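You operate a simulated robot arm through the tools that you are given. There is no shell and no other tool. Be economical: measure what you need, move in short steps, check, and stop when the job is done.

You run a simulated robot arm. Do the job below in one go: nothing can be reset, and whatever is moved stays where it is left.

Task
Put things in order on the side table top. At the end: the cream ghee jar is on the brown trivet; the brown cinnamon shaker stands where the cream ghee jar stood; the grey clove mill (marked "CLOVES") stands where the brown cinnamon shaker stood; the red chilli shaker stands where the grey clove mill stood; whatever was shut is shut again. Leave all else as you found it, and nothing knocked over. Set down upright: ghee jar.

It is judged by the outcome, as a careful person would: the job done as asked, and still so three seconds after it is handed in. It fails if anything else is knocked over, pushed out of place, dropped, spilled or broken.

Robot
A 6-joint arm with a two-finger parallel gripper, fixed in place. Base frame: the origin is at the foot of the arm, x ahead of it, y to its left, z up; the work surface is at about z = 0. Readings come in m, degrees, newtons and seconds.
With the tool pointing down near the work surface it reaches from about 0.18 to 0.46 m from the base axis. Its first joint turns from -70.0 to 70.0 degrees. Payload 1.9 kg.
The tool frame sits at the grasp point between the pads (the TCP): z along the fingers, y along the line on which they close. The tips reach 0.023 m beyond it. Largest opening 0.094 m; finger width 0.038, thickness 0.01; the body of the gripper, 0.054 by 0.096 m, starts 0.039 m behind the TCP.
Orientation is that of the tool frame in the base frame, as a unit quaternion [w, x, y, z]. With the fingers straight down and closing along the base's y, the tool's x points along the base's -x, its y along +y and its z along -z.

Tools
- The arm moves only by the tool play_rows. Its argument "series" is a list of rows, each a list of 3 entries, a list of its own where there are three numbers: the shift along the tool's x, y, z in units of 50 mm (1.0 is 50 mm), then the turn, a rotation vector about the tool's x, y, z in units of 6 degrees (1.0 is 6 degrees), then the opening, from 0 (shut) to 1 (fully open). In form: [[[dx, dy, dz], [ax, ay, az], jaw], ...]. A call has 1 to 12 rows; each row shifts and turns the commanded pose from where the row before left it, along the tool's axes as they then stand. A call with a number of a shift or a turn outside -1 to 1 is refused whole. Rows are played at 5 a second. More than 0.05 m and 8.6 degrees between two rows, or a gripper value outside its range, and nothing of the call is played. A pose out of reach is approached as far as the arm can. The call stops where the force on the tool passes 40 N (or 10 N more than at its start, if that is more) or the arm is blocked; 0.2 s more then pass. Each finger travels about 0.108 m/s and halts on what it meets, pressing with about 37 N; the grip force reading is that of the motor and also rises with nothing between the fingers. The clock runs only during rows and for 0.2 s after the last one: add rows that do not move to give the fingers time. The reply holds the time, the measured pose of the TCP, the force on the tool along the base axes, the opening and the grip force, in the units named above and with some noise, with the torque about the TCP (base axes, N m) and any sound that the robot's microphone picked up, and new pictures: "pictures" is both (left out), scene, wrist or none.
- Cameras (640 x 400 px; columns grow to the right, rows downward): "scene" is fixed at [0.0486, 0.2875, 0.4529]; the picture's right is [-0.87, -0.50, 0.00], its down [-0.22, 0.38, -0.90] and it looks along [0.45, -0.78, -0.44] (base axes); focal length 266 px, centre (320, 200). "wrist" rides on the gripper at [0.087, 0.016, -0.074] in the tool frame; the picture's right is [-0.18, 0.98, 0.00], its down [-0.58, -0.11, -0.81] and it looks along [-0.79, -0.15, 0.59] (tool axes); focal length 243 px, centre (320, 200). There is no depth. A picture from a camera that has moved, and an enlarged one, comes with that camera's place and axes in the base frame and with its lens. The place of the scene camera against the robot may be out by one fixed shift of up to 0.025 m in any direction.
- close_up(camera, box): a new picture of the part [left, top, right, bottom] of that camera's present view, enlarged. No time passes.
- hand_in(): hands the job in; it is judged then, once.

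Go step by step. Nothing tells you positions but the pictures and the camera data: compare them with the known pose of the tool, close in by small moves and look again before you grip or let go. The budget is 120 turns and 200 pictures, counting those below and the enlarged ones. Unless the task says otherwise, let go and move clear before handing in, and close with one line.

The tools are called after "Request:" by a JSON object that holds its "api" and its "payload". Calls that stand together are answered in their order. play_rows: Moves the arm, as the interface text tells. Its arguments: {"type":"object","properties":{"series":{"type":"array"},"pictures":{"type":"string","enum":["both","scene","wrist","none"]}},"required":["series"]} The other tools are called the same way: close_up (camera, box) takes an enlarged picture of a part of a camera's view; hand_in () hands the job in.

At the start:

```text
clock: 0.0
ee_pos: [0.2453, -0.0816, 0.3295]
ee_rot: [0.0, 0.0, 1.0, 0.0]
wrist_force: [0.4, 0.1, -0.2]
torque: [0.02, -0.02, -0.01]
grip_width: 0.0942
grip_force: 0.0
```

scene: 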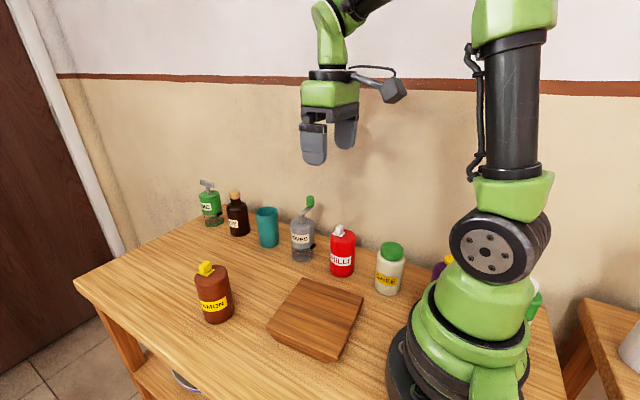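
wrist: 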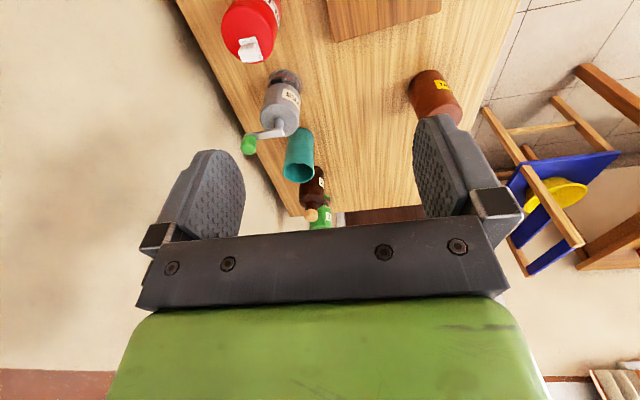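

I see the ghee jar near (0.15,-0.20), chilli near (0.26,-0.19), clove mill near (0.37,-0.19), cinnamon near (0.42,0.06) and the trivet near (0.24,-0.02). I'll look closer before I move.

Request:
{"api": "close_up", "payload": {"camera": "scene", "box": [180, 170, 420, 320]}}

Request:
{"api": "close_up", "payload": {"camera": "scene", "box": [170, 240, 410, 390]}}

Request:
{"api": "close_up", "payload": {"camera": "wrist", "box": [200, 0, 520, 200]}}

```text
2.67 times, centred on (300, 245) of scene
camera zoom: at [0.0486, 0.2875, 0.4529], right [-0.87, -0.5, 0.0], down [-0.22, 0.38, -0.9], along [0.45, -0.78, -0.44], focal length 711 px, centre (373, 80)
```

zoom: 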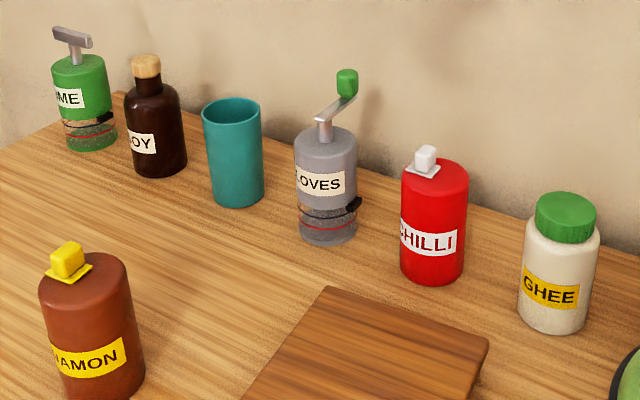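

```text
2.67 times, centred on (290, 315) of scene
camera zoom: at [0.0486, 0.2875, 0.4529], right [-0.87, -0.5, 0.0], down [-0.22, 0.38, -0.9], along [0.45, -0.78, -0.44], focal length 711 px, centre (400, -107)
```

zoom: 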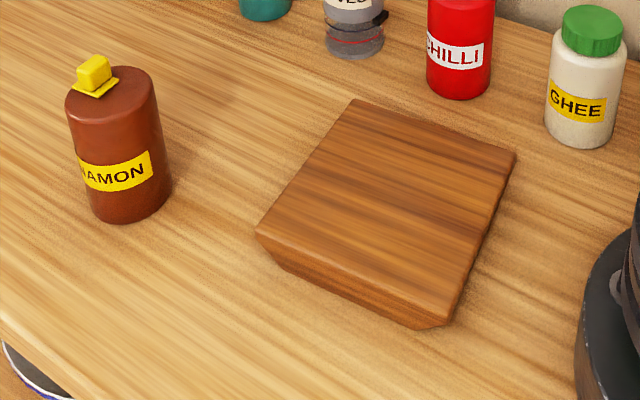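

```text
2.00 times, centred on (360, 100) of wrist
camera zoom: at [0.1592, -0.0649, 0.4056], right [0.18, 0.98, 0.0], down [0.58, -0.11, 0.81], along [0.79, -0.15, -0.59], focal length 485 px, centre (240, 400)
```

zoom: 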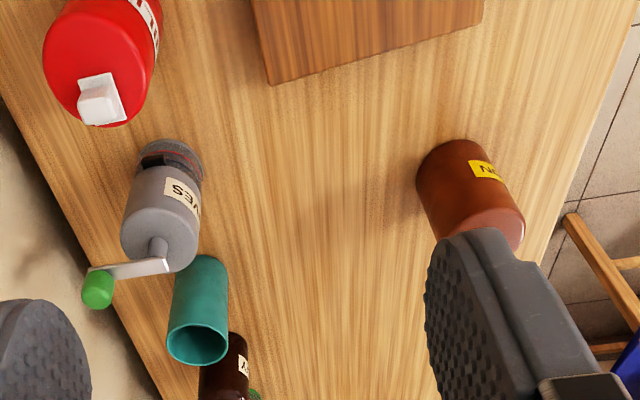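

The wrist camera gives somewhat different positions, so the scene camera is shifted. I'll hover over the ghee jar with the tool turned radially and measure it with the wrist camera.

Request:
{"api": "play_rows", "payload": {"series": [[[0.525, -0.475, 0.55], [0, 0, 0], 1], [[0.525, -0.475, 0.55], [0, 0, 0], 1], [[0.525, -0.475, 0.55], [0, 0, 0], 1], [[0.525, -0.475, 0.55], [0, 0, 0], 1], [[0, 0, 0], [0, 0, 1], 1], [[0, 0, 0], [0, 0, 1], 1], [[0, 0, 0], [0, 0, 1], 1], [[0, 0, 0], [0, 0, 1], 1], [[0, 0, 0], [0, 0, 1], 1], [[0, 0, 0], [0, 0, 1], 1], [[0, 0, 0], [0, 0, 1], 1], [[0, 0, 0], [0, 0, 1], 1]]}}

```text
clock: 2.6
ee_pos: [0.1407, -0.1771, 0.2205]
ee_rot: [0.0, 0.407, 0.913, 0.0]
wrist_force: [-0.1, 0.0, -0.4]
torque: [-0.01, 0.02, 0.04]
grip_width: 0.0939
grip_force: 0.0
camera wrist: at [0.095, -0.1009, 0.2956], right [0.85, 0.52, 0.0], down [0.31, -0.51, 0.81], along [0.42, -0.69, -0.59], focal length 243 px, centre (320, 200)
```

scene: 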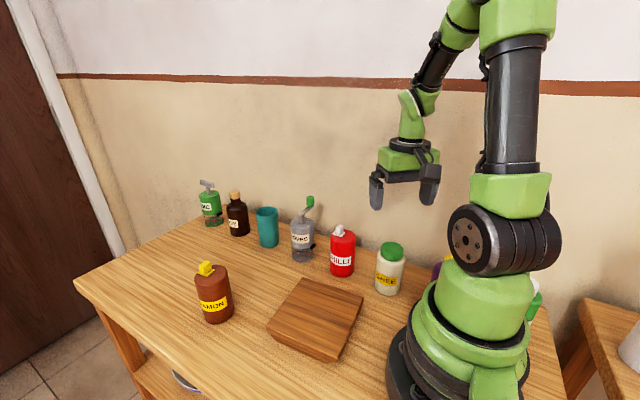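
wrist: 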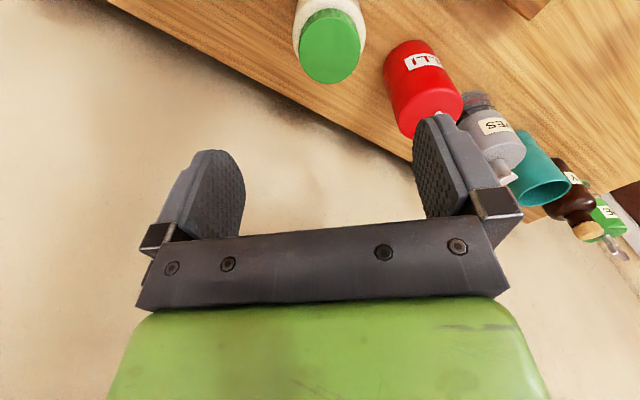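

The ghee lid is about 1 cm off the tool axis. I'll correct for that and come lower to look again.

Request:
{"api": "play_rows", "payload": {"series": [[[0.16, 0.2, 0.4], [0, 0, 0], 1], [[0, 0, 0.4], [0, 0, 0], 1], [[0, 0, 0], [0, 0, 0], 1]]}}

Request:
{"api": "close_up", "payload": {"camera": "wrist", "box": [200, 0, 520, 200]}}

Request:
{"api": "close_up", "payload": {"camera": "scene", "box": [320, 160, 480, 310]}}

```text
clock: 3.4
ee_pos: [0.1427, -0.1636, 0.1799]
ee_rot: [0.0, 0.406, 0.914, 0.001]
wrist_force: [-0.9, 0.0, 0.1]
torque: [0.01, 0.0, 0.0]
grip_width: 0.0941
grip_force: 0.0
camera wrist: at [0.0967, -0.0891, 0.2551], right [0.85, 0.52, 0.0], down [0.31, -0.51, 0.81], along [0.42, -0.69, -0.59], focal length 243 px, centre (320, 200)
```

scene: 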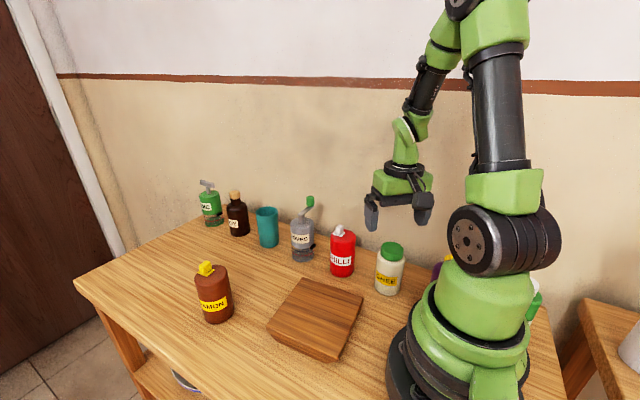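
wrist: 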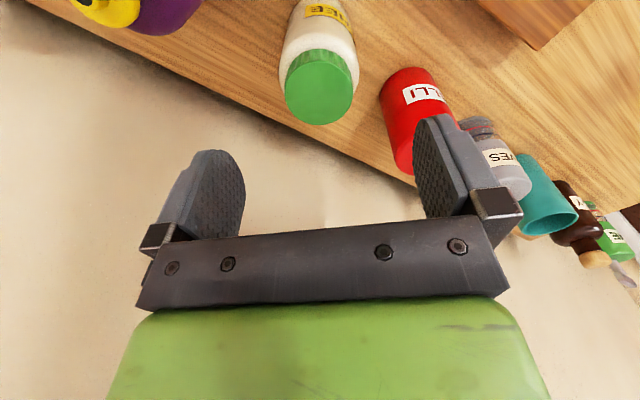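

```text
2.00 times, centred on (360, 100) of wrist
camera zoom: at [0.0967, -0.0891, 0.2551], right [0.85, 0.52, 0.0], down [0.31, -0.51, 0.81], along [0.42, -0.69, -0.59], focal length 485 px, centre (240, 400)
```

zoom: 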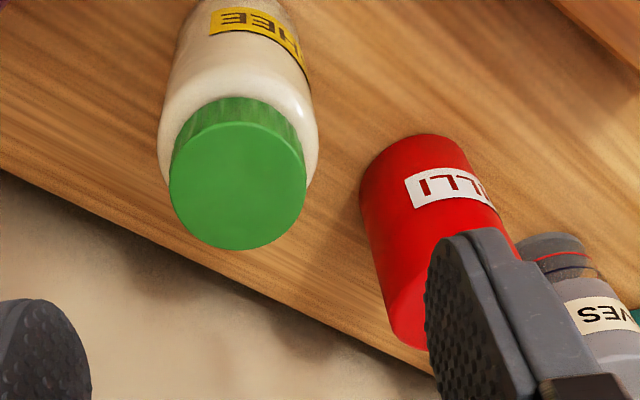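

```text
2.67 times, centred on (400, 235) of scene
camera zoom: at [0.0486, 0.2875, 0.4529], right [-0.87, -0.5, 0.0], down [-0.22, 0.38, -0.9], along [0.45, -0.78, -0.44], focal length 711 px, centre (107, 107)
```

zoom: 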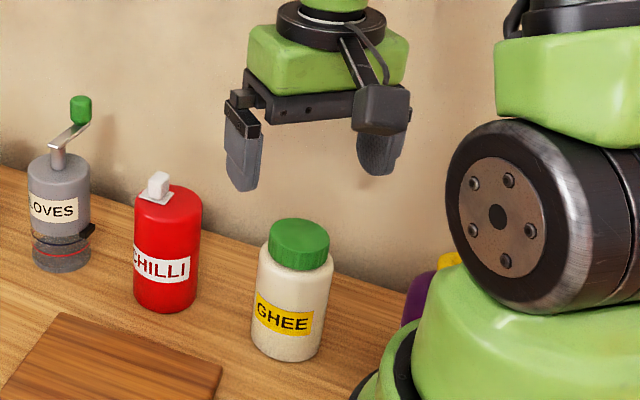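

The ghee jar is at about (0.139,-0.160) with its top near z 0.113. I'll go down to straddle it, then check.

Request:
{"api": "play_rows", "payload": {"series": [[[0.1, 0, 0.5], [0, 0, 0], 1], [[0, 0, 0.5], [0, 0, 0], 1], [[0, 0, 0.5], [0, 0, 0], 1], [[0, 0, 0.4], [0, 0, 0], 1], [[0, 0, 0], [0, 0, 0], 1]]}}

Request:
{"api": "close_up", "payload": {"camera": "scene", "box": [320, 190, 480, 310]}}

```text
clock: 4.6
ee_pos: [0.1383, -0.1596, 0.0859]
ee_rot: [0.0, 0.406, 0.914, 0.0]
wrist_force: [0.3, 0.0, 0.8]
torque: [-0.01, -0.01, -0.02]
grip_width: 0.094
grip_force: 0.0
camera wrist: at [0.0926, -0.0847, 0.1604], right [0.85, 0.52, 0.0], down [0.31, -0.5, 0.81], along [0.42, -0.69, -0.59], focal length 243 px, centre (320, 200)
```

scene: 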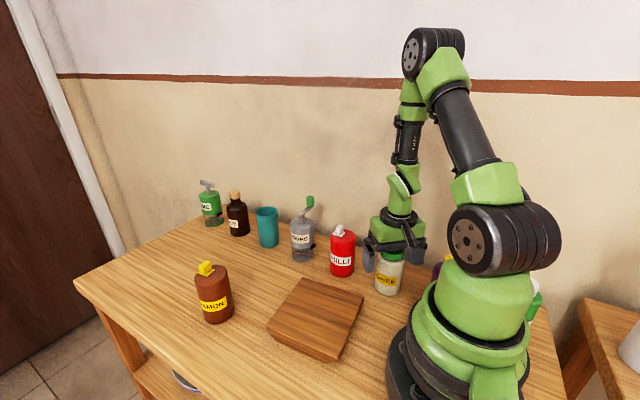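
wrist: 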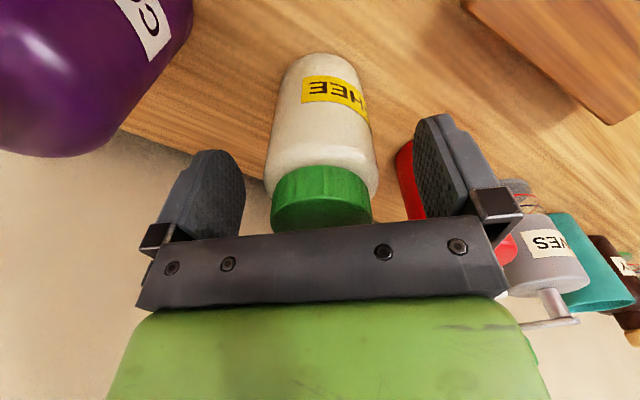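

```text
3.33 times, centred on (400, 250) of scene
camera zoom: at [0.0486, 0.2875, 0.4529], right [-0.87, -0.5, 0.0], down [-0.22, 0.38, -0.9], along [0.45, -0.78, -0.44], focal length 888 px, centre (53, 33)
```

zoom: 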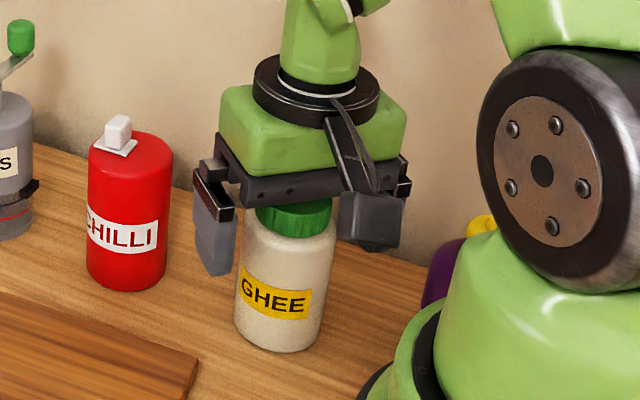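

The jar is centred between the fingers and its lid is just under the palm. I'll close gently at this height and read the width.

Request:
{"api": "play_rows", "payload": {"series": [[[-0.06, 0, 0.06], [0, 0, 0], 1], [[0, 0, 0], [0, 0, 0], 0.75], [[0, 0, 0], [0, 0, 0], 0.6], [[0, 0, 0], [0, 0, 0], 0.5], [[0, 0, 0], [0, 0, 0], 0.5]]}}

```text
clock: 5.8
ee_pos: [0.1412, -0.1612, 0.0829]
ee_rot: [0.0, 0.406, 0.914, 0.0]
wrist_force: [-0.6, 0.1, 0.9]
torque: [0.02, 0.0, -0.02]
grip_width: 0.0568
grip_force: 37.1
camera wrist: at [0.0954, -0.0865, 0.1576], right [0.85, 0.52, 0.0], down [0.31, -0.5, 0.81], along [0.42, -0.69, -0.59], focal length 243 px, centre (320, 200)
```

scene: 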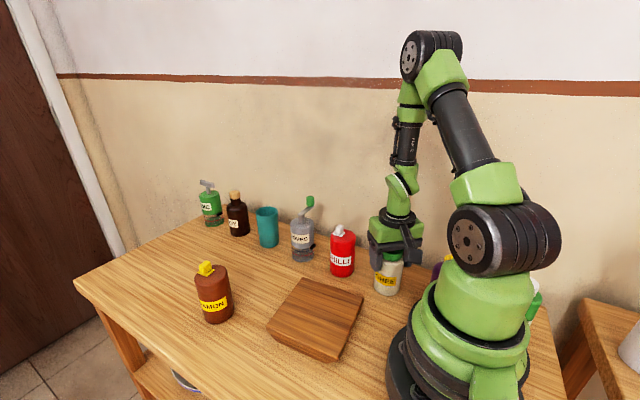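
wrist: 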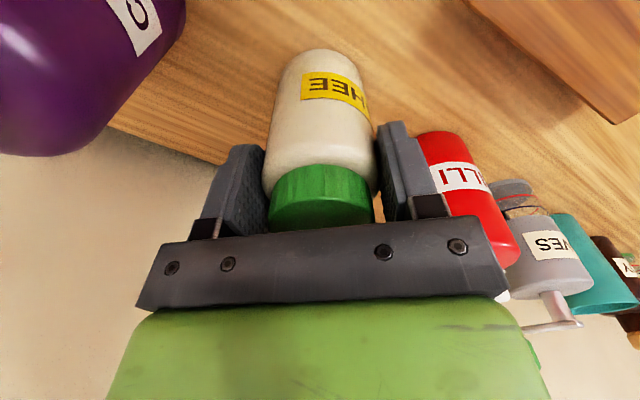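

The grip holds at 57 mm. I'll lift straight up and look at the trivet.

Request:
{"api": "play_rows", "payload": {"series": [[[0, 0, -0.2], [0, 0, 0], 0.45], [[0, 0, -0.6], [0, 0, 0], 0.45], [[0, 0, -0.8], [0, 0, 0], 0.45], [[0, 0, -0.8], [0, 0, 0], 0.45], [[0, 0, -0.8], [0, 0, 0], 0.45], [[0, 0, 0], [0, 0, 0], 0.45]]}}

```text
clock: 7.2
ee_pos: [0.1412, -0.1609, 0.2437]
ee_rot: [0.0, 0.407, 0.914, 0.0]
wrist_force: [-0.1, 0.4, -0.8]
torque: [0.02, -0.01, 0.0]
grip_width: 0.0569
grip_force: 36.1
camera wrist: at [0.0951, -0.0859, 0.3185], right [0.85, 0.52, 0.0], down [0.31, -0.5, 0.81], along [0.42, -0.69, -0.59], focal length 243 px, centre (320, 200)
```

scene: 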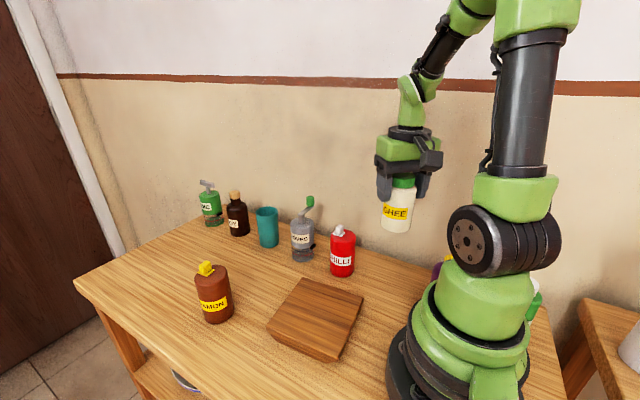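
wrist: 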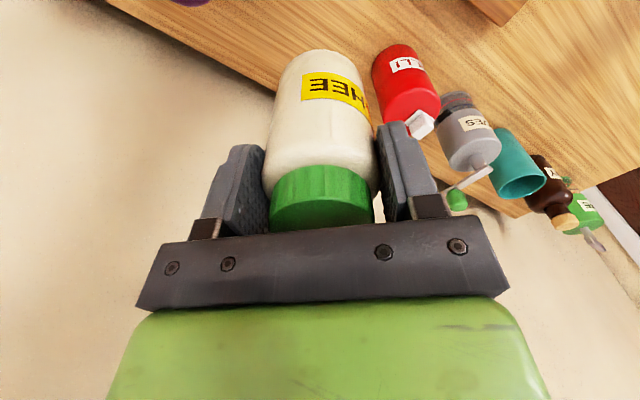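

The jar hangs straight. From the known pose of the held jar I get a scene camera shift of about (+.005,+.011,-.014), which puts the trivet centre near (0.238,-0.012). I'll carry the jar there.

Request:
{"api": "play_rows", "payload": {"series": [[[0.243, 0.858, 0], [0, 0, 0], 0.45], [[0.243, 0.858, 0], [0, 0, 0], 0.45], [[0.243, 0.858, 0], [0, 0, 0], 0.45], [[0.243, 0.858, 0], [0, 0, 0], 0.45], [[0, 0, 0.6], [0, 0, 0], 0.45], [[0, 0, 0.6], [0, 0, 0], 0.45], [[0, 0, 0.6], [0, 0, 0], 0.45], [[0, 0, 0], [0, 0, 0], 0.45]]}}

Request:
{"api": "close_up", "payload": {"camera": "scene", "box": [230, 200, 430, 380]}}

```text
clock: 9.0
ee_pos: [0.2354, -0.0103, 0.1509]
ee_rot: [0.0, 0.407, 0.914, 0.0]
wrist_force: [0.1, -0.4, -1.7]
torque: [0.0, -0.01, 0.02]
grip_width: 0.0569
grip_force: 36.9
camera wrist: at [0.189, 0.0642, 0.2257], right [0.85, 0.52, 0.0], down [0.31, -0.51, 0.81], along [0.42, -0.69, -0.59], focal length 243 px, centre (320, 200)
```

scene: 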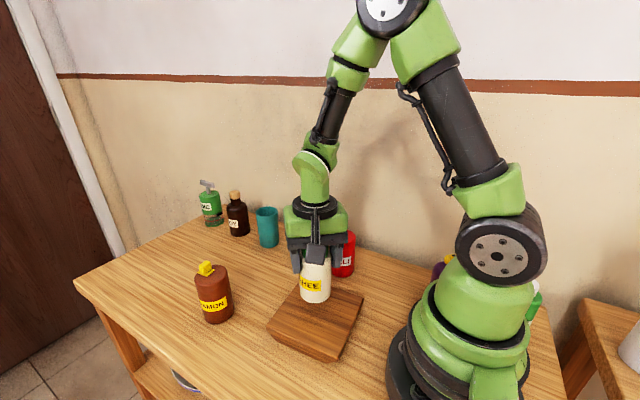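
wrist: 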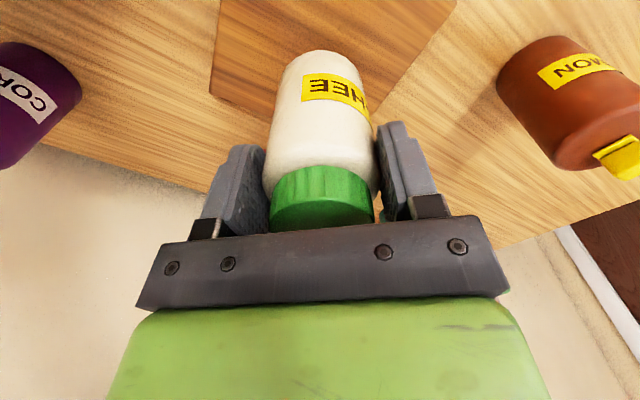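

```text
2.22 times, centred on (330, 290) of scene
camera zoom: at [0.0486, 0.2875, 0.4529], right [-0.87, -0.5, 0.0], down [-0.22, 0.38, -0.9], along [0.45, -0.78, -0.44], focal length 592 px, centre (298, 0)
```

zoom: 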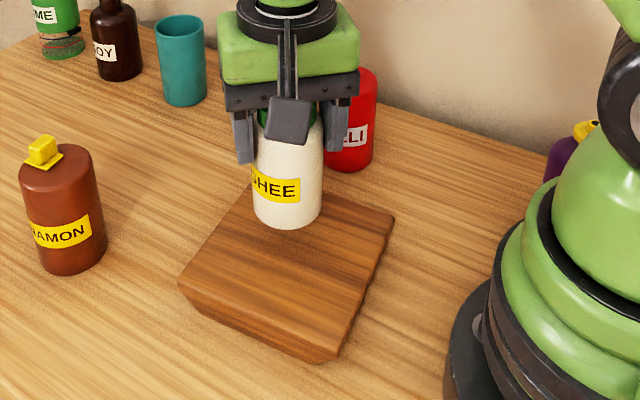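

The jar is over the trivet with its bottom about 4 cm above the wood. I'll lower it in small steps.

Request:
{"api": "play_rows", "payload": {"series": [[[0, 0, 0.3], [0, 0, 0], 0.45], [[0, 0, 0.3], [0, 0, 0], 0.45], [[0, 0, 0], [0, 0, 0], 0.45]]}}

Request:
{"api": "close_up", "payload": {"camera": "scene", "box": [250, 230, 410, 370]}}

```text
clock: 9.8
ee_pos: [0.2365, -0.011, 0.1217]
ee_rot: [0.0, 0.407, 0.914, -0.001]
wrist_force: [-0.6, -0.2, -1.1]
torque: [0.02, -0.02, 0.02]
grip_width: 0.0566
grip_force: 37.3
camera wrist: at [0.1907, 0.0631, 0.1964], right [0.85, 0.52, 0.0], down [0.31, -0.51, 0.81], along [0.42, -0.69, -0.59], focal length 243 px, centre (320, 200)
```

scene: 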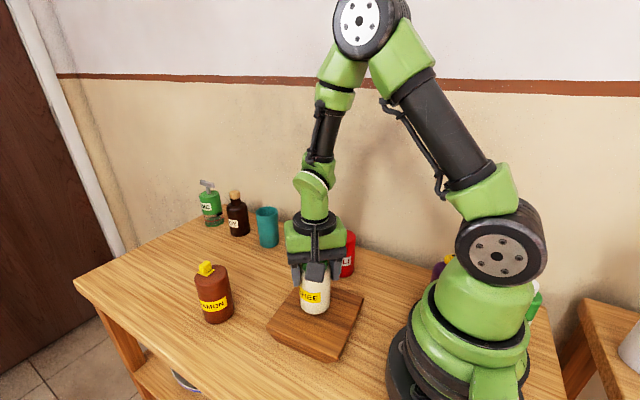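
wrist: 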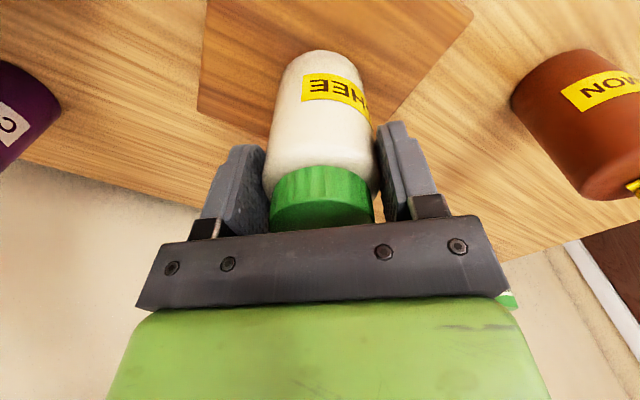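

```text
2.86 times, centred on (330, 300) of scene
camera zoom: at [0.0486, 0.2875, 0.4529], right [-0.87, -0.5, 0.0], down [-0.22, 0.38, -0.9], along [0.45, -0.78, -0.44], focal length 762 px, centre (291, -86)
```

zoom: 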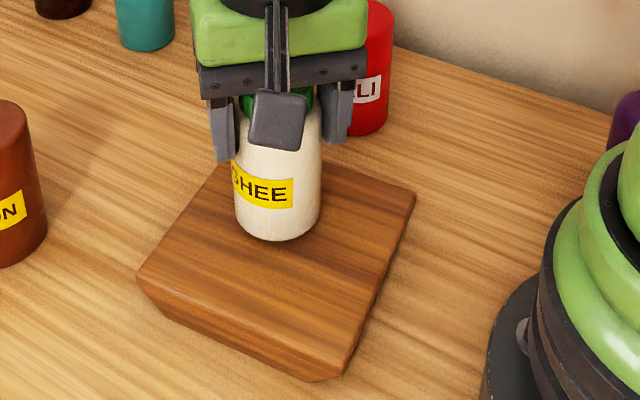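

Still above the wood. I'll go lower slowly.

Request:
{"api": "play_rows", "payload": {"series": [[[0, 0, 0.08], [0, 0, 0], 0.45], [[0, 0, 0.08], [0, 0, 0], 0.45], [[0, 0, 0], [0, 0, 0], 0.45]], "pictures": "none"}}

Request:
{"api": "close_up", "payload": {"camera": "scene", "box": [250, 230, 410, 370]}}

```text
clock: 10.6
ee_pos: [0.2352, -0.012, 0.114]
ee_rot: [-0.001, 0.407, 0.914, 0.0]
wrist_force: [0.2, -0.2, -1.0]
torque: [0.02, -0.04, -0.03]
grip_width: 0.0571
grip_force: 37.0
```

```text
2.86 times, centred on (330, 300) of scene
camera zoom: at [0.0486, 0.2875, 0.4529], right [-0.87, -0.5, 0.0], down [-0.22, 0.38, -0.9], along [0.45, -0.78, -0.44], focal length 762 px, centre (291, -86)
```

zoom: 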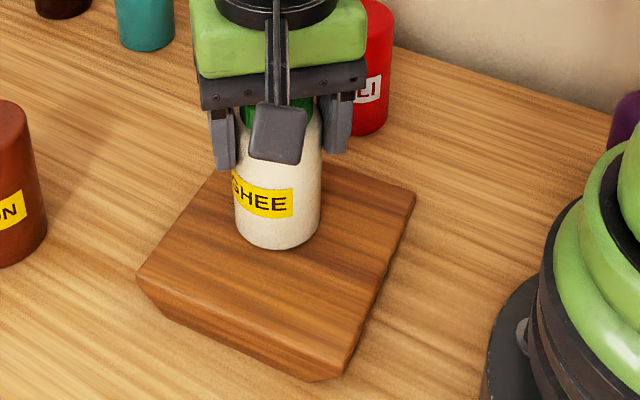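

Request:
{"api": "play_rows", "payload": {"series": [[[0, 0, 0.06], [0, 0, 0], 0.45], [[0, 0, 0.06], [0, 0, 0], 0.45], [[0, 0, 0], [0, 0, 0], 0.45]], "pictures": "none"}}

```text
clock: 11.4
ee_pos: [0.236, -0.0116, 0.1093]
ee_rot: [0.002, 0.407, 0.914, 0.001]
wrist_force: [-3.4, 1.0, 34.7]
torque: [-0.23, -0.01, 0.07]
grip_width: 0.0568
grip_force: 37.2
```

Contact at z 0.109, so the jar is on the trivet. I'll relieve the pressure, open, and rise.

Request:
{"api": "play_rows", "payload": {"series": [[[0, 0, -0.04], [0, 0, 0], 0.45], [[0, 0, 0], [0, 0, 0], 0.45]], "pictures": "none"}}

Request:
{"api": "play_rows", "payload": {"series": [[[0, 0, 0], [0, 0, 0], 0.75], [[0, 0, 0], [0, 0, 0], 1], [[0, 0, 0], [0, 0, 0], 1], [[0, 0, -0.6], [0, 0, 0], 1], [[0, 0, -0.9], [0, 0, 0], 1], [[0, 0, -0.9], [0, 0, 0], 1], [[0, 0, 0], [0, 0, 0], 1]]}}

Request:
{"api": "close_up", "payload": {"camera": "scene", "box": [180, 180, 420, 370]}}

```text
clock: 12.0
ee_pos: [0.2357, -0.0109, 0.111]
ee_rot: [0.001, 0.406, 0.914, -0.001]
wrist_force: [0.6, -0.7, -1.6]
torque: [-0.01, 0.01, 0.02]
grip_width: 0.0571
grip_force: 36.8
```

```text
clock: 13.6
ee_pos: [0.2368, -0.0107, 0.2297]
ee_rot: [0.0, 0.406, 0.914, 0.0]
wrist_force: [-0.2, 0.5, -0.3]
torque: [-0.01, -0.01, 0.0]
grip_width: 0.094
grip_force: 0.0
camera wrist: at [0.1908, 0.063, 0.3045], right [0.85, 0.52, 0.0], down [0.31, -0.5, 0.81], along [0.42, -0.69, -0.59], focal length 243 px, centre (320, 200)
```

scene: 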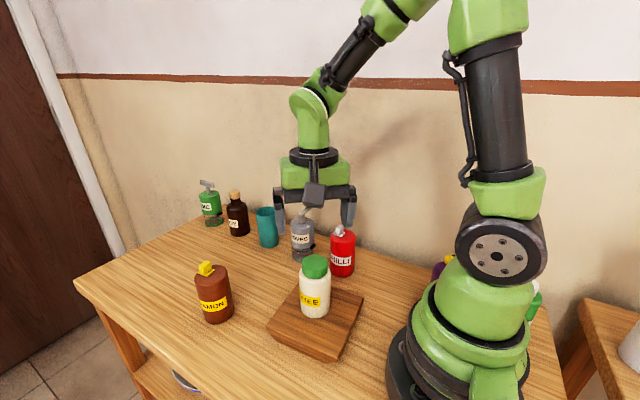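
wrist: 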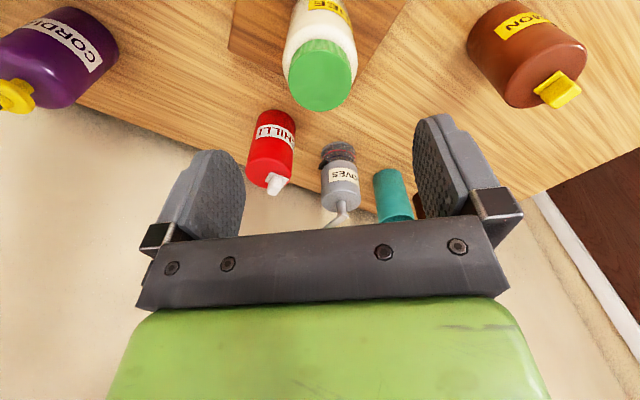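

```text
2.11 times, centred on (300, 275) of scene
camera zoom: at [0.0486, 0.2875, 0.4529], right [-0.87, -0.5, 0.0], down [-0.22, 0.38, -0.9], along [0.45, -0.78, -0.44], focal length 561 px, centre (362, 42)
```

zoom: 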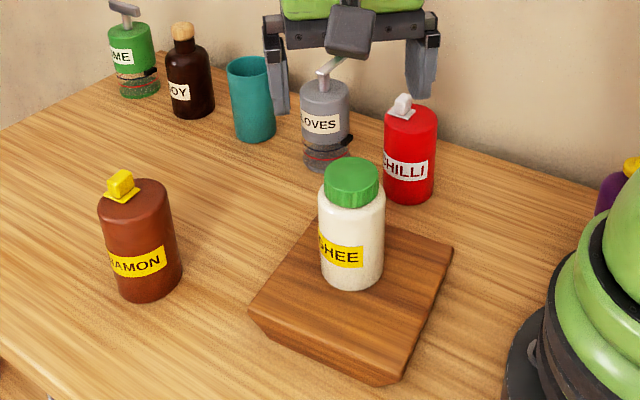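

The ghee jar stands upright on the trivet. Next is cinnamon near (0.41,0.075): I'll turn the tool to face it and hover just short of it.

Request:
{"api": "play_rows", "payload": {"series": [[[0, 0, 0], [0, 0, -1], 1], [[0, 0, 0], [0, 0, -1], 1], [[0, 0, 0], [0, 0, -1], 1], [[0, 0, 0], [0, 0, -1], 1], [[0, 0, 0], [0, 0, -1], 1], [[0, 0, 0], [0, 0, -1], 1], [[0, 0, 0], [0, 0, -1], 1], [[0, 0, 0], [0, 0, -1], 1], [[0, 0, 0], [0, 0, -1], 1], [[0, 0, 0], [0, 0, -0.67], 1], [[0, 0, 0], [0, 0, 0], 1]], "pictures": "none"}}

Request:
{"api": "play_rows", "payload": {"series": [[[-0.775, 0.275, 0], [0, 0, 0], 1], [[-0.775, 0.275, 0], [0, 0, 0], 1], [[-0.775, 0.275, 0], [0, 0, 0], 1], [[-0.775, 0.275, 0], [0, 0, 0], 1], [[0, 0, 0.4], [0, 0, 0], 1], [[0, 0, 0], [0, 0, 0], 1]]}}

```text
clock: 16.0
ee_pos: [0.2368, -0.0115, 0.2306]
ee_rot: [0.0, -0.088, 0.996, 0.0]
wrist_force: [0.1, -1.1, 0.6]
torque: [0.01, 0.0, 0.01]
grip_width: 0.0939
grip_force: 0.1
```

```text
clock: 17.4
ee_pos: [0.3797, 0.0727, 0.2117]
ee_rot: [0.0, -0.087, 0.996, 0.0]
wrist_force: [0.5, -0.8, -0.2]
torque: [0.0, -0.02, -0.02]
grip_width: 0.0941
grip_force: 0.1
camera wrist: at [0.2929, 0.0734, 0.2859], right [0.01, 1.0, 0.0], down [0.59, -0.01, 0.81], along [0.81, -0.01, -0.59], focal length 243 px, centre (320, 200)
```

scene: 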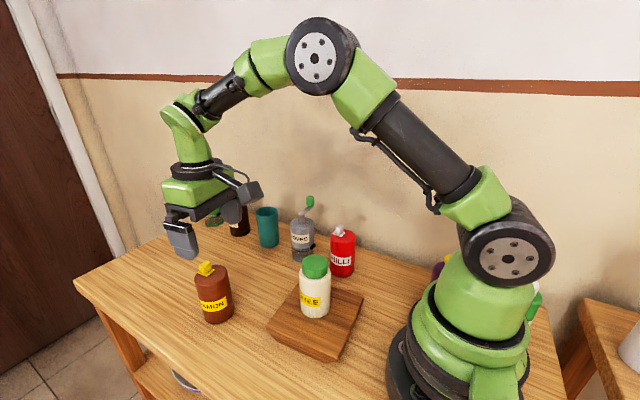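
wrist: 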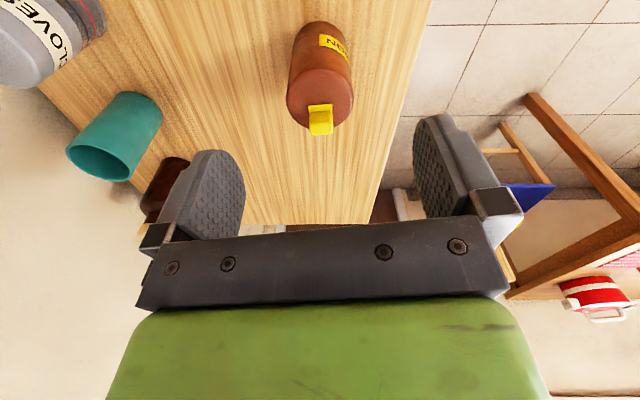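

Cinnamon is at about (0.413,0.071), with its body about 56 mm wide and its knob top near z 0.125. I'll line up and descend part way.

Request:
{"api": "play_rows", "payload": {"series": [[[-0.65, -0.148, 0], [0, 0, 0], 1], [[0, 0, 0.7], [0, 0, 0], 1], [[0, 0, 0.7], [0, 0, 0], 1], [[0, 0, 0.5], [0, 0, 0], 1], [[0, 0, 0], [0, 0, 0], 1]]}}

Request:
{"api": "close_up", "payload": {"camera": "scene", "box": [130, 190, 290, 340]}}

```text
clock: 18.6
ee_pos: [0.4124, 0.0693, 0.1164]
ee_rot: [0.0, -0.087, 0.996, 0.0]
wrist_force: [0.1, 0.2, -0.4]
torque: [-0.02, -0.02, -0.03]
grip_width: 0.0941
grip_force: 0.0
camera wrist: at [0.3245, 0.0697, 0.1907], right [0.01, 1.0, 0.0], down [0.59, -0.01, 0.81], along [0.81, -0.01, -0.59], focal length 243 px, centre (320, 200)
```

scene: 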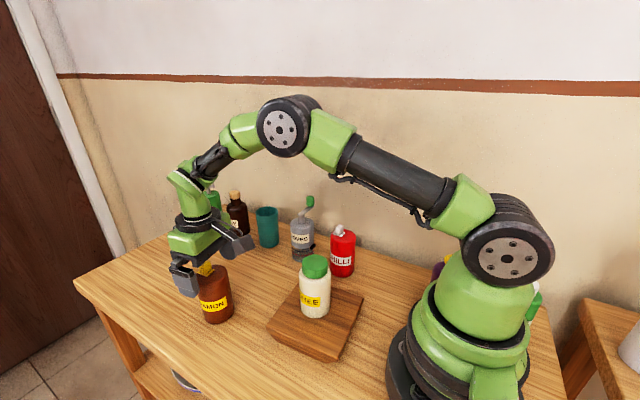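
wrist: 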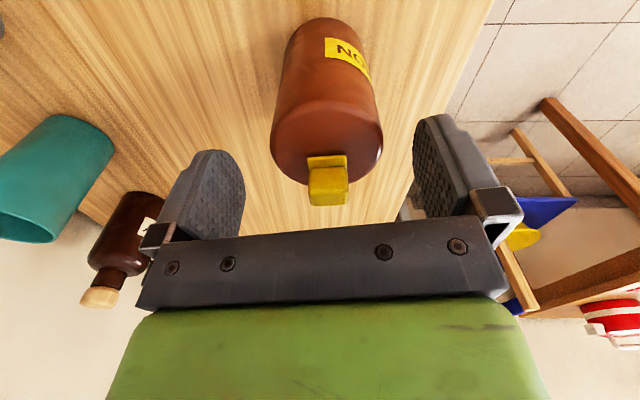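

```text
2.67 times, centred on (210, 265) of scene
camera zoom: at [0.0486, 0.2875, 0.4529], right [-0.87, -0.5, 0.0], down [-0.22, 0.38, -0.9], along [0.45, -0.78, -0.44], focal length 711 px, centre (613, 27)
```

zoom: 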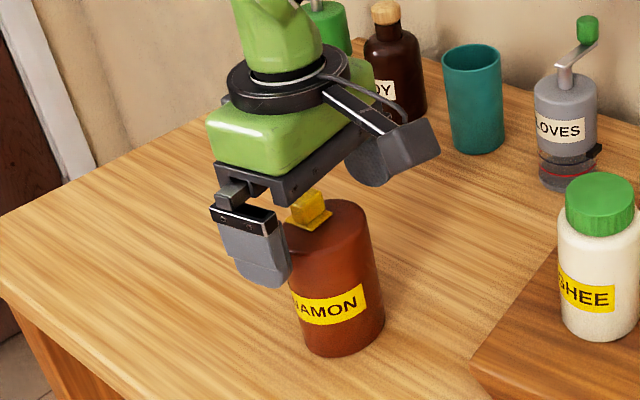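

Request:
{"api": "play_rows", "payload": {"series": [[[0, 0.04, 0.25], [0, 0, 0], 1], [[0, 0, 0.22], [0, 0, 0], 1], [[0, 0, 0], [0, 0, 0], 1], [[0, 0, 0], [0, 0, 0], 0.75], [[0, 0, 0], [0, 0, 0], 0.6], [[0, 0, 0], [0, 0, 0], 0.45], [[0, 0, 0], [0, 0, 0], 0.45]]}}

```text
clock: 20.2
ee_pos: [0.4121, 0.0708, 0.0933]
ee_rot: [0.001, -0.088, 0.996, 0.0]
wrist_force: [-0.3, -0.3, 0.7]
torque: [-0.05, -0.03, 0.01]
grip_width: 0.0569
grip_force: 37.3
camera wrist: at [0.3245, 0.0715, 0.1677], right [0.01, 1.0, 0.0], down [0.59, -0.01, 0.81], along [0.81, -0.01, -0.59], focal length 243 px, centre (320, 200)
```

scene: 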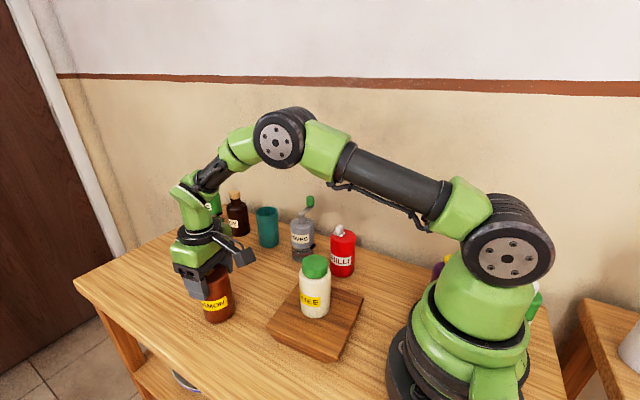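
wrist: 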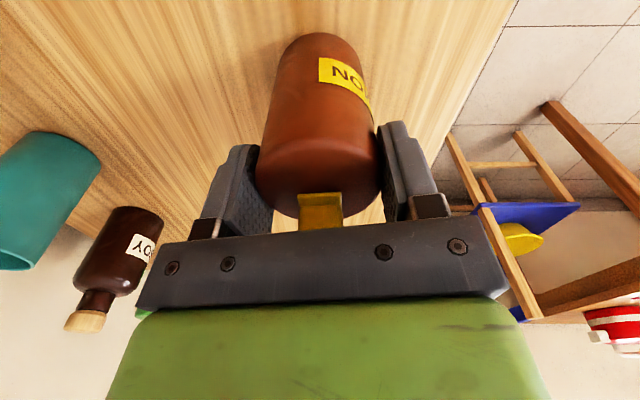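

Cinnamon is held at 57 mm and its spot is (0.413,0.071). I'll lift it and bring it back towards the base while turning.

Request:
{"api": "play_rows", "payload": {"series": [[[0, 0, -0.2], [0, 0, 0], 0.42], [[0, 0, -0.7], [0, 0, 0], 0.42], [[0, 0, -0.8], [0, 0, 0], 0.42], [[0, 0, -0.8], [0, 0, 0], 0.42], [[0, 0, -0.8], [0, 0, 0], 0.42], [[0.8, -0.25, 0], [0, 0, 0], 0.42], [[0.8, -0.25, 0], [0, 0, 0], 0.42], [[0.8, -0.25, 0], [0, 0, 0], 0.42], [[0.8, -0.25, 0], [0, 0, 0], 0.42], [[0, 0, 0], [0, 0, 0], 0.42]]}}

```text
clock: 22.4
ee_pos: [0.2639, -0.0063, 0.2563]
ee_rot: [0.001, -0.087, 0.996, 0.0]
wrist_force: [0.2, -0.1, -1.8]
torque: [0.0, 0.03, -0.01]
grip_width: 0.0571
grip_force: 36.8
camera wrist: at [0.175, -0.0053, 0.3313], right [0.01, 1.0, 0.0], down [0.59, -0.01, 0.81], along [0.81, -0.01, -0.59], focal length 243 px, centre (320, 200)
```

scene: 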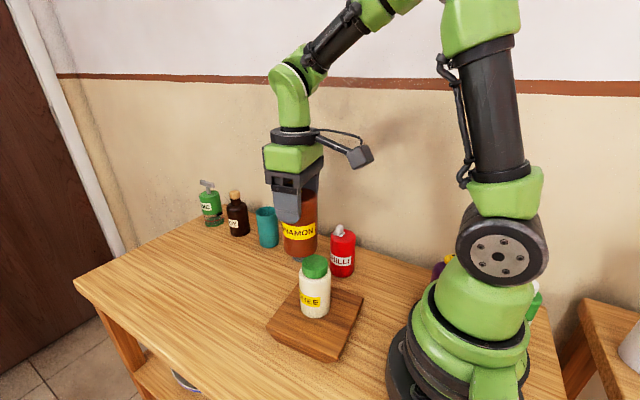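
wrist: 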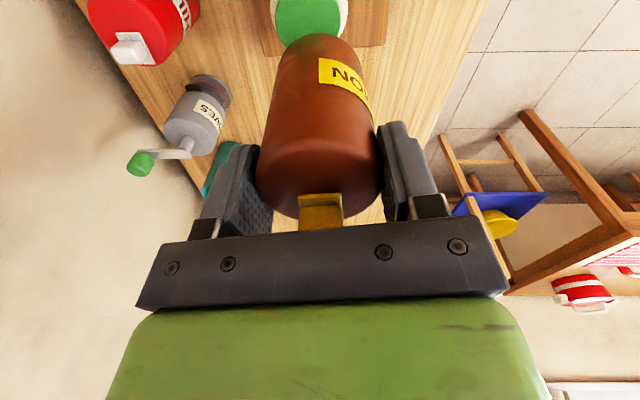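

Request:
{"api": "play_rows", "payload": {"series": [[[0, 0, 0], [0, 0, 1], 0.42], [[0, 0, 0], [0, 0, 1], 0.42], [[0, 0, 0], [0, 0, 1], 0.42], [[0, 0, 0], [0, 0, 1], 0.42], [[0, 0, 0], [0, 0, 1], 0.42], [[0, 0, 0], [0, 0, 1], 0.42], [[0, 0, 0], [0, 0, 1], 0.42], [[0, 0, 0], [0, 0, 1], 0.42], [[0, 0, 0], [0, 0, 1], 0.42], [[0, 0, 0], [0, 0, 0.67], 0.42], [[0, 0, 0], [0, 0, 0], 0.42]], "pictures": "none"}}

Request:
{"api": "play_rows", "payload": {"series": [[[-0.134, -0.772, 0], [0, 0, 0], 0.42], [[-0.134, -0.772, 0], [0, 0, 0], 0.42], [[-0.134, -0.772, 0], [0, 0, 0], 0.42], [[-0.134, -0.772, 0], [0, 0, 0], 0.42], [[-0.134, -0.772, 0], [0, 0, 0], 0.42], [[0, 0, 0.6], [0, 0, 0], 0.42], [[0, 0, 0.6], [0, 0, 0], 0.42], [[0, 0, 0.6], [0, 0, 0], 0.42], [[0, 0, 0], [0, 0, 0], 0.42]]}}

```text
clock: 24.8
ee_pos: [0.2637, -0.0075, 0.2572]
ee_rot: [0.0, 0.408, 0.913, 0.0]
wrist_force: [0.7, 0.1, -0.1]
torque: [0.0, 0.0, 0.0]
grip_width: 0.0572
grip_force: 37.0
```

```text
clock: 26.8
ee_pos: [0.1416, -0.1625, 0.1649]
ee_rot: [0.0, 0.407, 0.914, 0.0]
wrist_force: [0.5, -0.1, -1.7]
torque: [0.0, -0.04, -0.04]
grip_width: 0.0574
grip_force: 37.1
camera wrist: at [0.0955, -0.0859, 0.2396], right [0.85, 0.52, 0.0], down [0.31, -0.51, 0.81], along [0.42, -0.69, -0.59], focal length 243 px, centre (320, 200)
```

scene: 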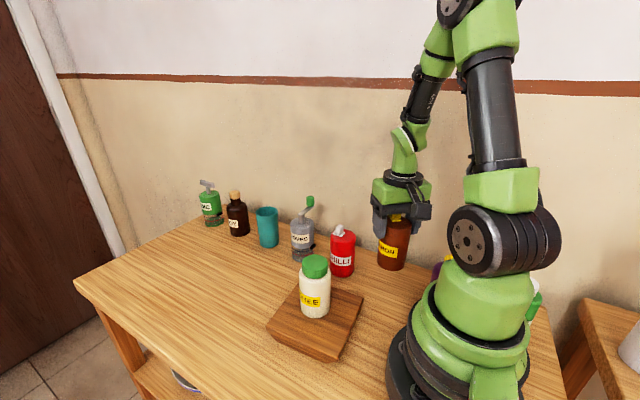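
wrist: 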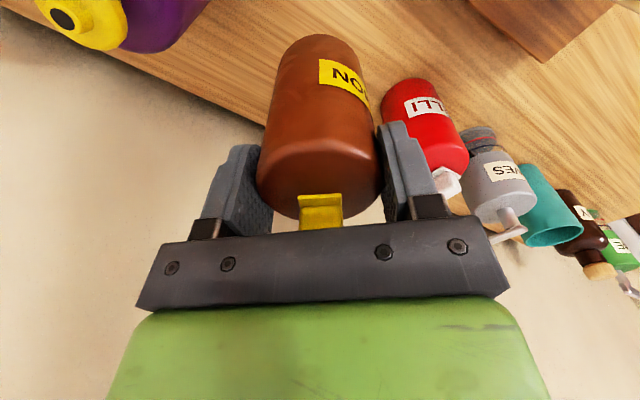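

It is above the ghee spot with a 2 mm correction needed. I'll lower it.

Request:
{"api": "play_rows", "payload": {"series": [[[0, 0.04, 0.5], [0, 0, 0], 0.42], [[0, 0, 0.5], [0, 0, 0], 0.42], [[0, 0, 0.3], [0, 0, 0], 0.42], [[0, 0, 0.06], [0, 0, 0], 0.42], [[0, 0, 0], [0, 0, 0], 0.42]], "pictures": "none"}}

```text
clock: 28.0
ee_pos: [0.1437, -0.1607, 0.0982]
ee_rot: [0.0, 0.408, 0.913, 0.0]
wrist_force: [0.0, 0.3, -1.5]
torque: [0.01, 0.0, 0.01]
grip_width: 0.0572
grip_force: 37.4
```

Request:
{"api": "play_rows", "payload": {"series": [[[0, 0, 0.06], [0, 0, 0], 0.42], [[0, 0, 0.03], [0, 0, 0], 0.42], [[0, 0, 0], [0, 0, 0], 0.42]]}}

```text
clock: 28.8
ee_pos: [0.1448, -0.1603, 0.0948]
ee_rot: [0.0, 0.407, 0.914, -0.001]
wrist_force: [-0.1, -0.3, -1.0]
torque: [-0.01, 0.02, 0.0]
grip_width: 0.057
grip_force: 37.0
camera wrist: at [0.0982, -0.0846, 0.1688], right [0.85, 0.52, 0.0], down [0.31, -0.5, 0.81], along [0.42, -0.69, -0.59], focal length 243 px, centre (320, 200)
```

scene: 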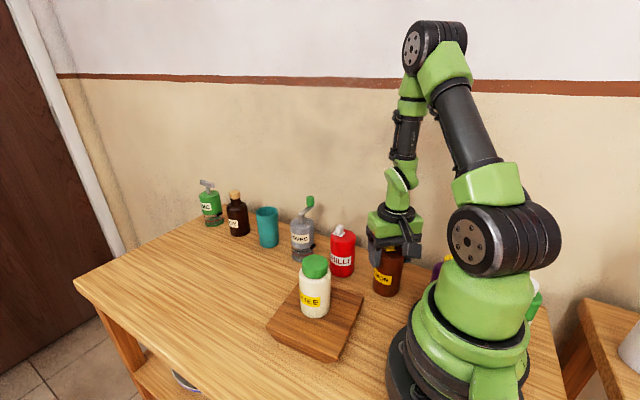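
wrist: 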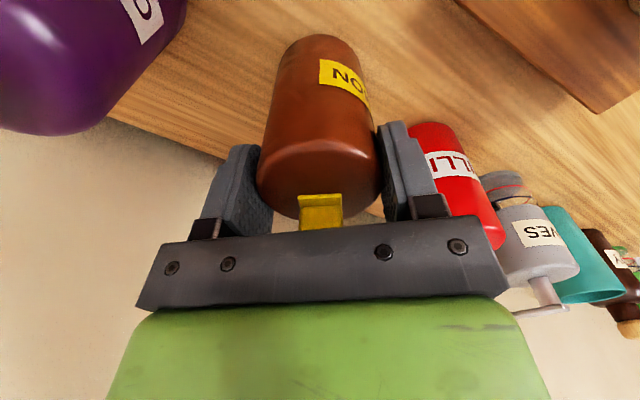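

Request:
{"api": "play_rows", "payload": {"series": [[[0, 0, 0.03], [0, 0, 0], 0.42], [[0, 0, 0], [0, 0, 0], 0.42]], "pictures": "none"}}

```text
clock: 29.4
ee_pos: [0.144, -0.1593, 0.0929]
ee_rot: [0.0, 0.407, 0.913, 0.001]
wrist_force: [-0.2, -0.3, -1.6]
torque: [-0.01, 0.02, -0.01]
grip_width: 0.0569
grip_force: 37.3
```

Request:
{"api": "play_rows", "payload": {"series": [[[0, 0, 0.025], [0, 0, 0], 0.42], [[0, 0, 0], [0, 0, 0], 0.42]], "pictures": "none"}}

```text
clock: 30.0
ee_pos: [0.1459, -0.1595, 0.0925]
ee_rot: [0.001, 0.407, 0.913, 0.0]
wrist_force: [-6.9, -0.2, 34.4]
torque: [-0.03, 0.15, 0.14]
grip_width: 0.0571
grip_force: 37.1
```

Touched down. I'll relieve the force, open, and rise.

Request:
{"api": "play_rows", "payload": {"series": [[[0, 0, -0.018], [0, 0, 0], 0.42], [[0, 0, 0], [0, 0, 0], 0.42], [[0, 0, 0], [0, 0, 0], 0.75], [[0, 0, 0], [0, 0, 0], 1], [[0, 0, 0], [0, 0, 0], 1], [[0, 0, -0.6], [0, 0, 0], 1], [[0, 0, -0.9], [0, 0, 0], 1], [[0, 0, -0.9], [0, 0, 0], 1], [[0, 0, -0.6], [0, 0, 0], 1], [[0, 0, 0], [0, 0, 0], 1]]}}

Request:
{"api": "close_up", "payload": {"camera": "scene", "box": [240, 180, 440, 330]}}

```text
clock: 32.2
ee_pos: [0.1426, -0.1583, 0.2425]
ee_rot: [0.0, 0.406, 0.914, 0.0]
wrist_force: [-0.9, 0.1, 0.0]
torque: [0.01, 0.02, -0.01]
grip_width: 0.0941
grip_force: 0.0
camera wrist: at [0.0974, -0.0834, 0.318], right [0.85, 0.52, 0.0], down [0.31, -0.5, 0.81], along [0.42, -0.69, -0.59], focal length 243 px, centre (320, 200)
```

scene: 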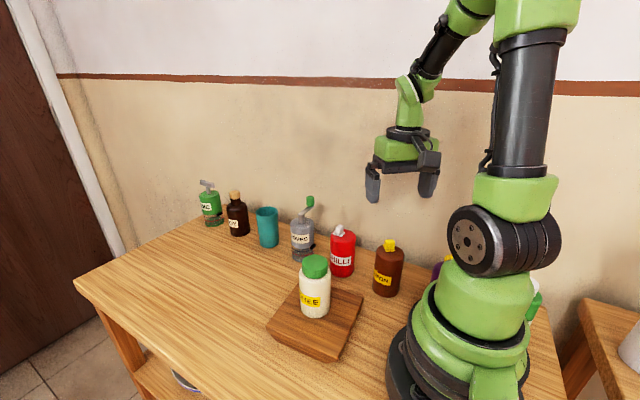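
wrist: 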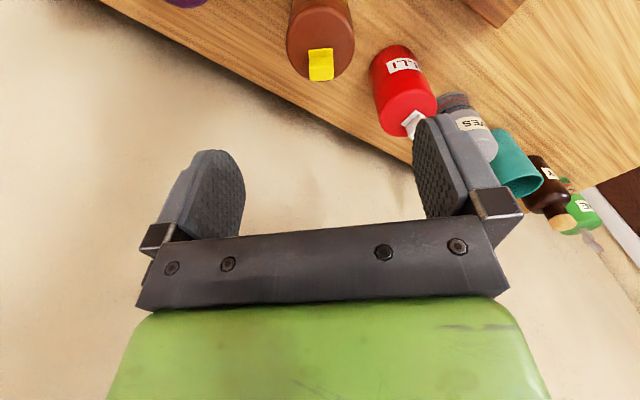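

```text
2.67 times, centred on (340, 255) of scene
camera zoom: at [0.0486, 0.2875, 0.4529], right [-0.87, -0.5, 0.0], down [-0.22, 0.38, -0.9], along [0.45, -0.78, -0.44], focal length 711 px, centre (267, 53)
```

zoom: 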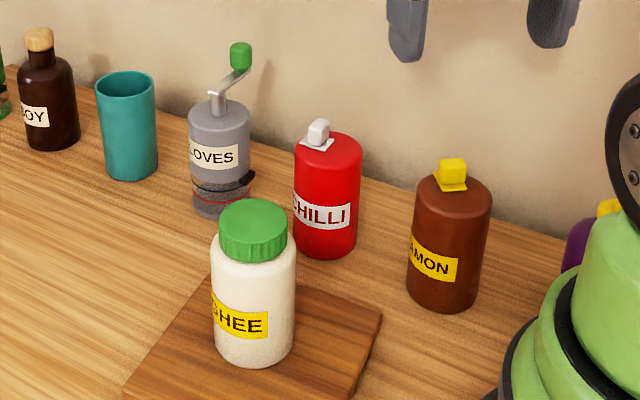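

Cinnamon stands on the ghee spot. The clove mill's crank is too tall for a top grip, so I'll take it with the tool tilted about 45°, coming from the front side away from the chilli. I'll set up the pose in free air first.

Request:
{"api": "play_rows", "payload": {"series": [[[-0.185, 0.73, 0], [0, 0, 0], 1], [[-0.185, 0.73, 0], [0, 0, 0], 1], [[-0.185, 0.73, 0], [0, 0, 0], 1], [[-0.185, 0.73, 0], [0, 0, 0], 1], [[-0.185, 0.73, 0], [0, 0, 0], 1], [[0, 0, 0], [0, 0, 1], 1], [[0, 0, 0], [0, 0, 1], 1], [[0, 0, 0], [0, 0, 0], 1]], "pictures": "wrist"}}

Request:
{"api": "play_rows", "payload": {"series": [[[0, 0, 0], [0, -1, 0], 1], [[0, 0, 0], [0, -1, 0], 1], [[0, 0, 0], [0, -1, 0], 1], [[0, 0, 0], [0, -1, 0], 1], [[0, 0, 0], [0, -1, 0], 1], [[0, 0, 0], [0, -1, 0], 1], [[0, 0, 0], [0, -1, 0], 1], [[0, 0, 0], [0, -0.5, 0], 1], [[0, 0, 0], [0, 0, 0], 1]]}}

```text
clock: 34.0
ee_pos: [0.3094, -0.0708, 0.2426]
ee_rot: [0.0, 0.501, 0.865, 0.0]
wrist_force: [-0.3, -0.1, 0.4]
torque: [-0.02, 0.02, 0.02]
grip_width: 0.0943
grip_force: 0.0
camera wrist: at [0.2816, 0.0125, 0.3185], right [0.94, 0.33, 0.0], down [0.2, -0.56, 0.81], along [0.27, -0.76, -0.59], focal length 243 px, centre (320, 200)
```

wrist: 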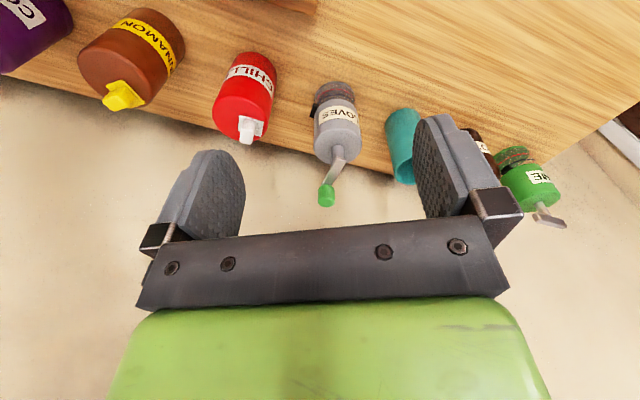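

```text
clock: 36.0
ee_pos: [0.3107, -0.0705, 0.2442]
ee_rot: [0.333, 0.462, 0.8, -0.192]
wrist_force: [0.2, 0.2, 0.3]
torque: [0.03, -0.02, 0.01]
grip_width: 0.0936
grip_force: 0.0
camera wrist: at [0.268, 0.0355, 0.2353], right [0.92, 0.38, 0.13], down [-0.18, 0.08, 0.98], along [0.36, -0.92, 0.14], focal length 243 px, centre (320, 200)
```

scene: 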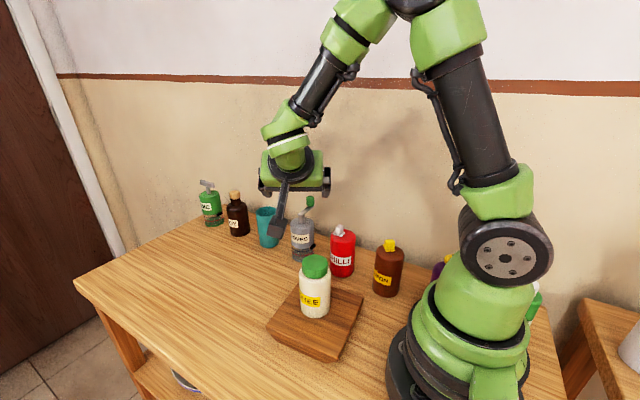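
wrist: 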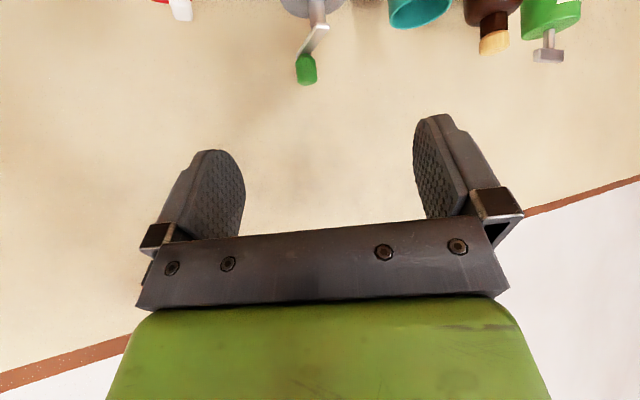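

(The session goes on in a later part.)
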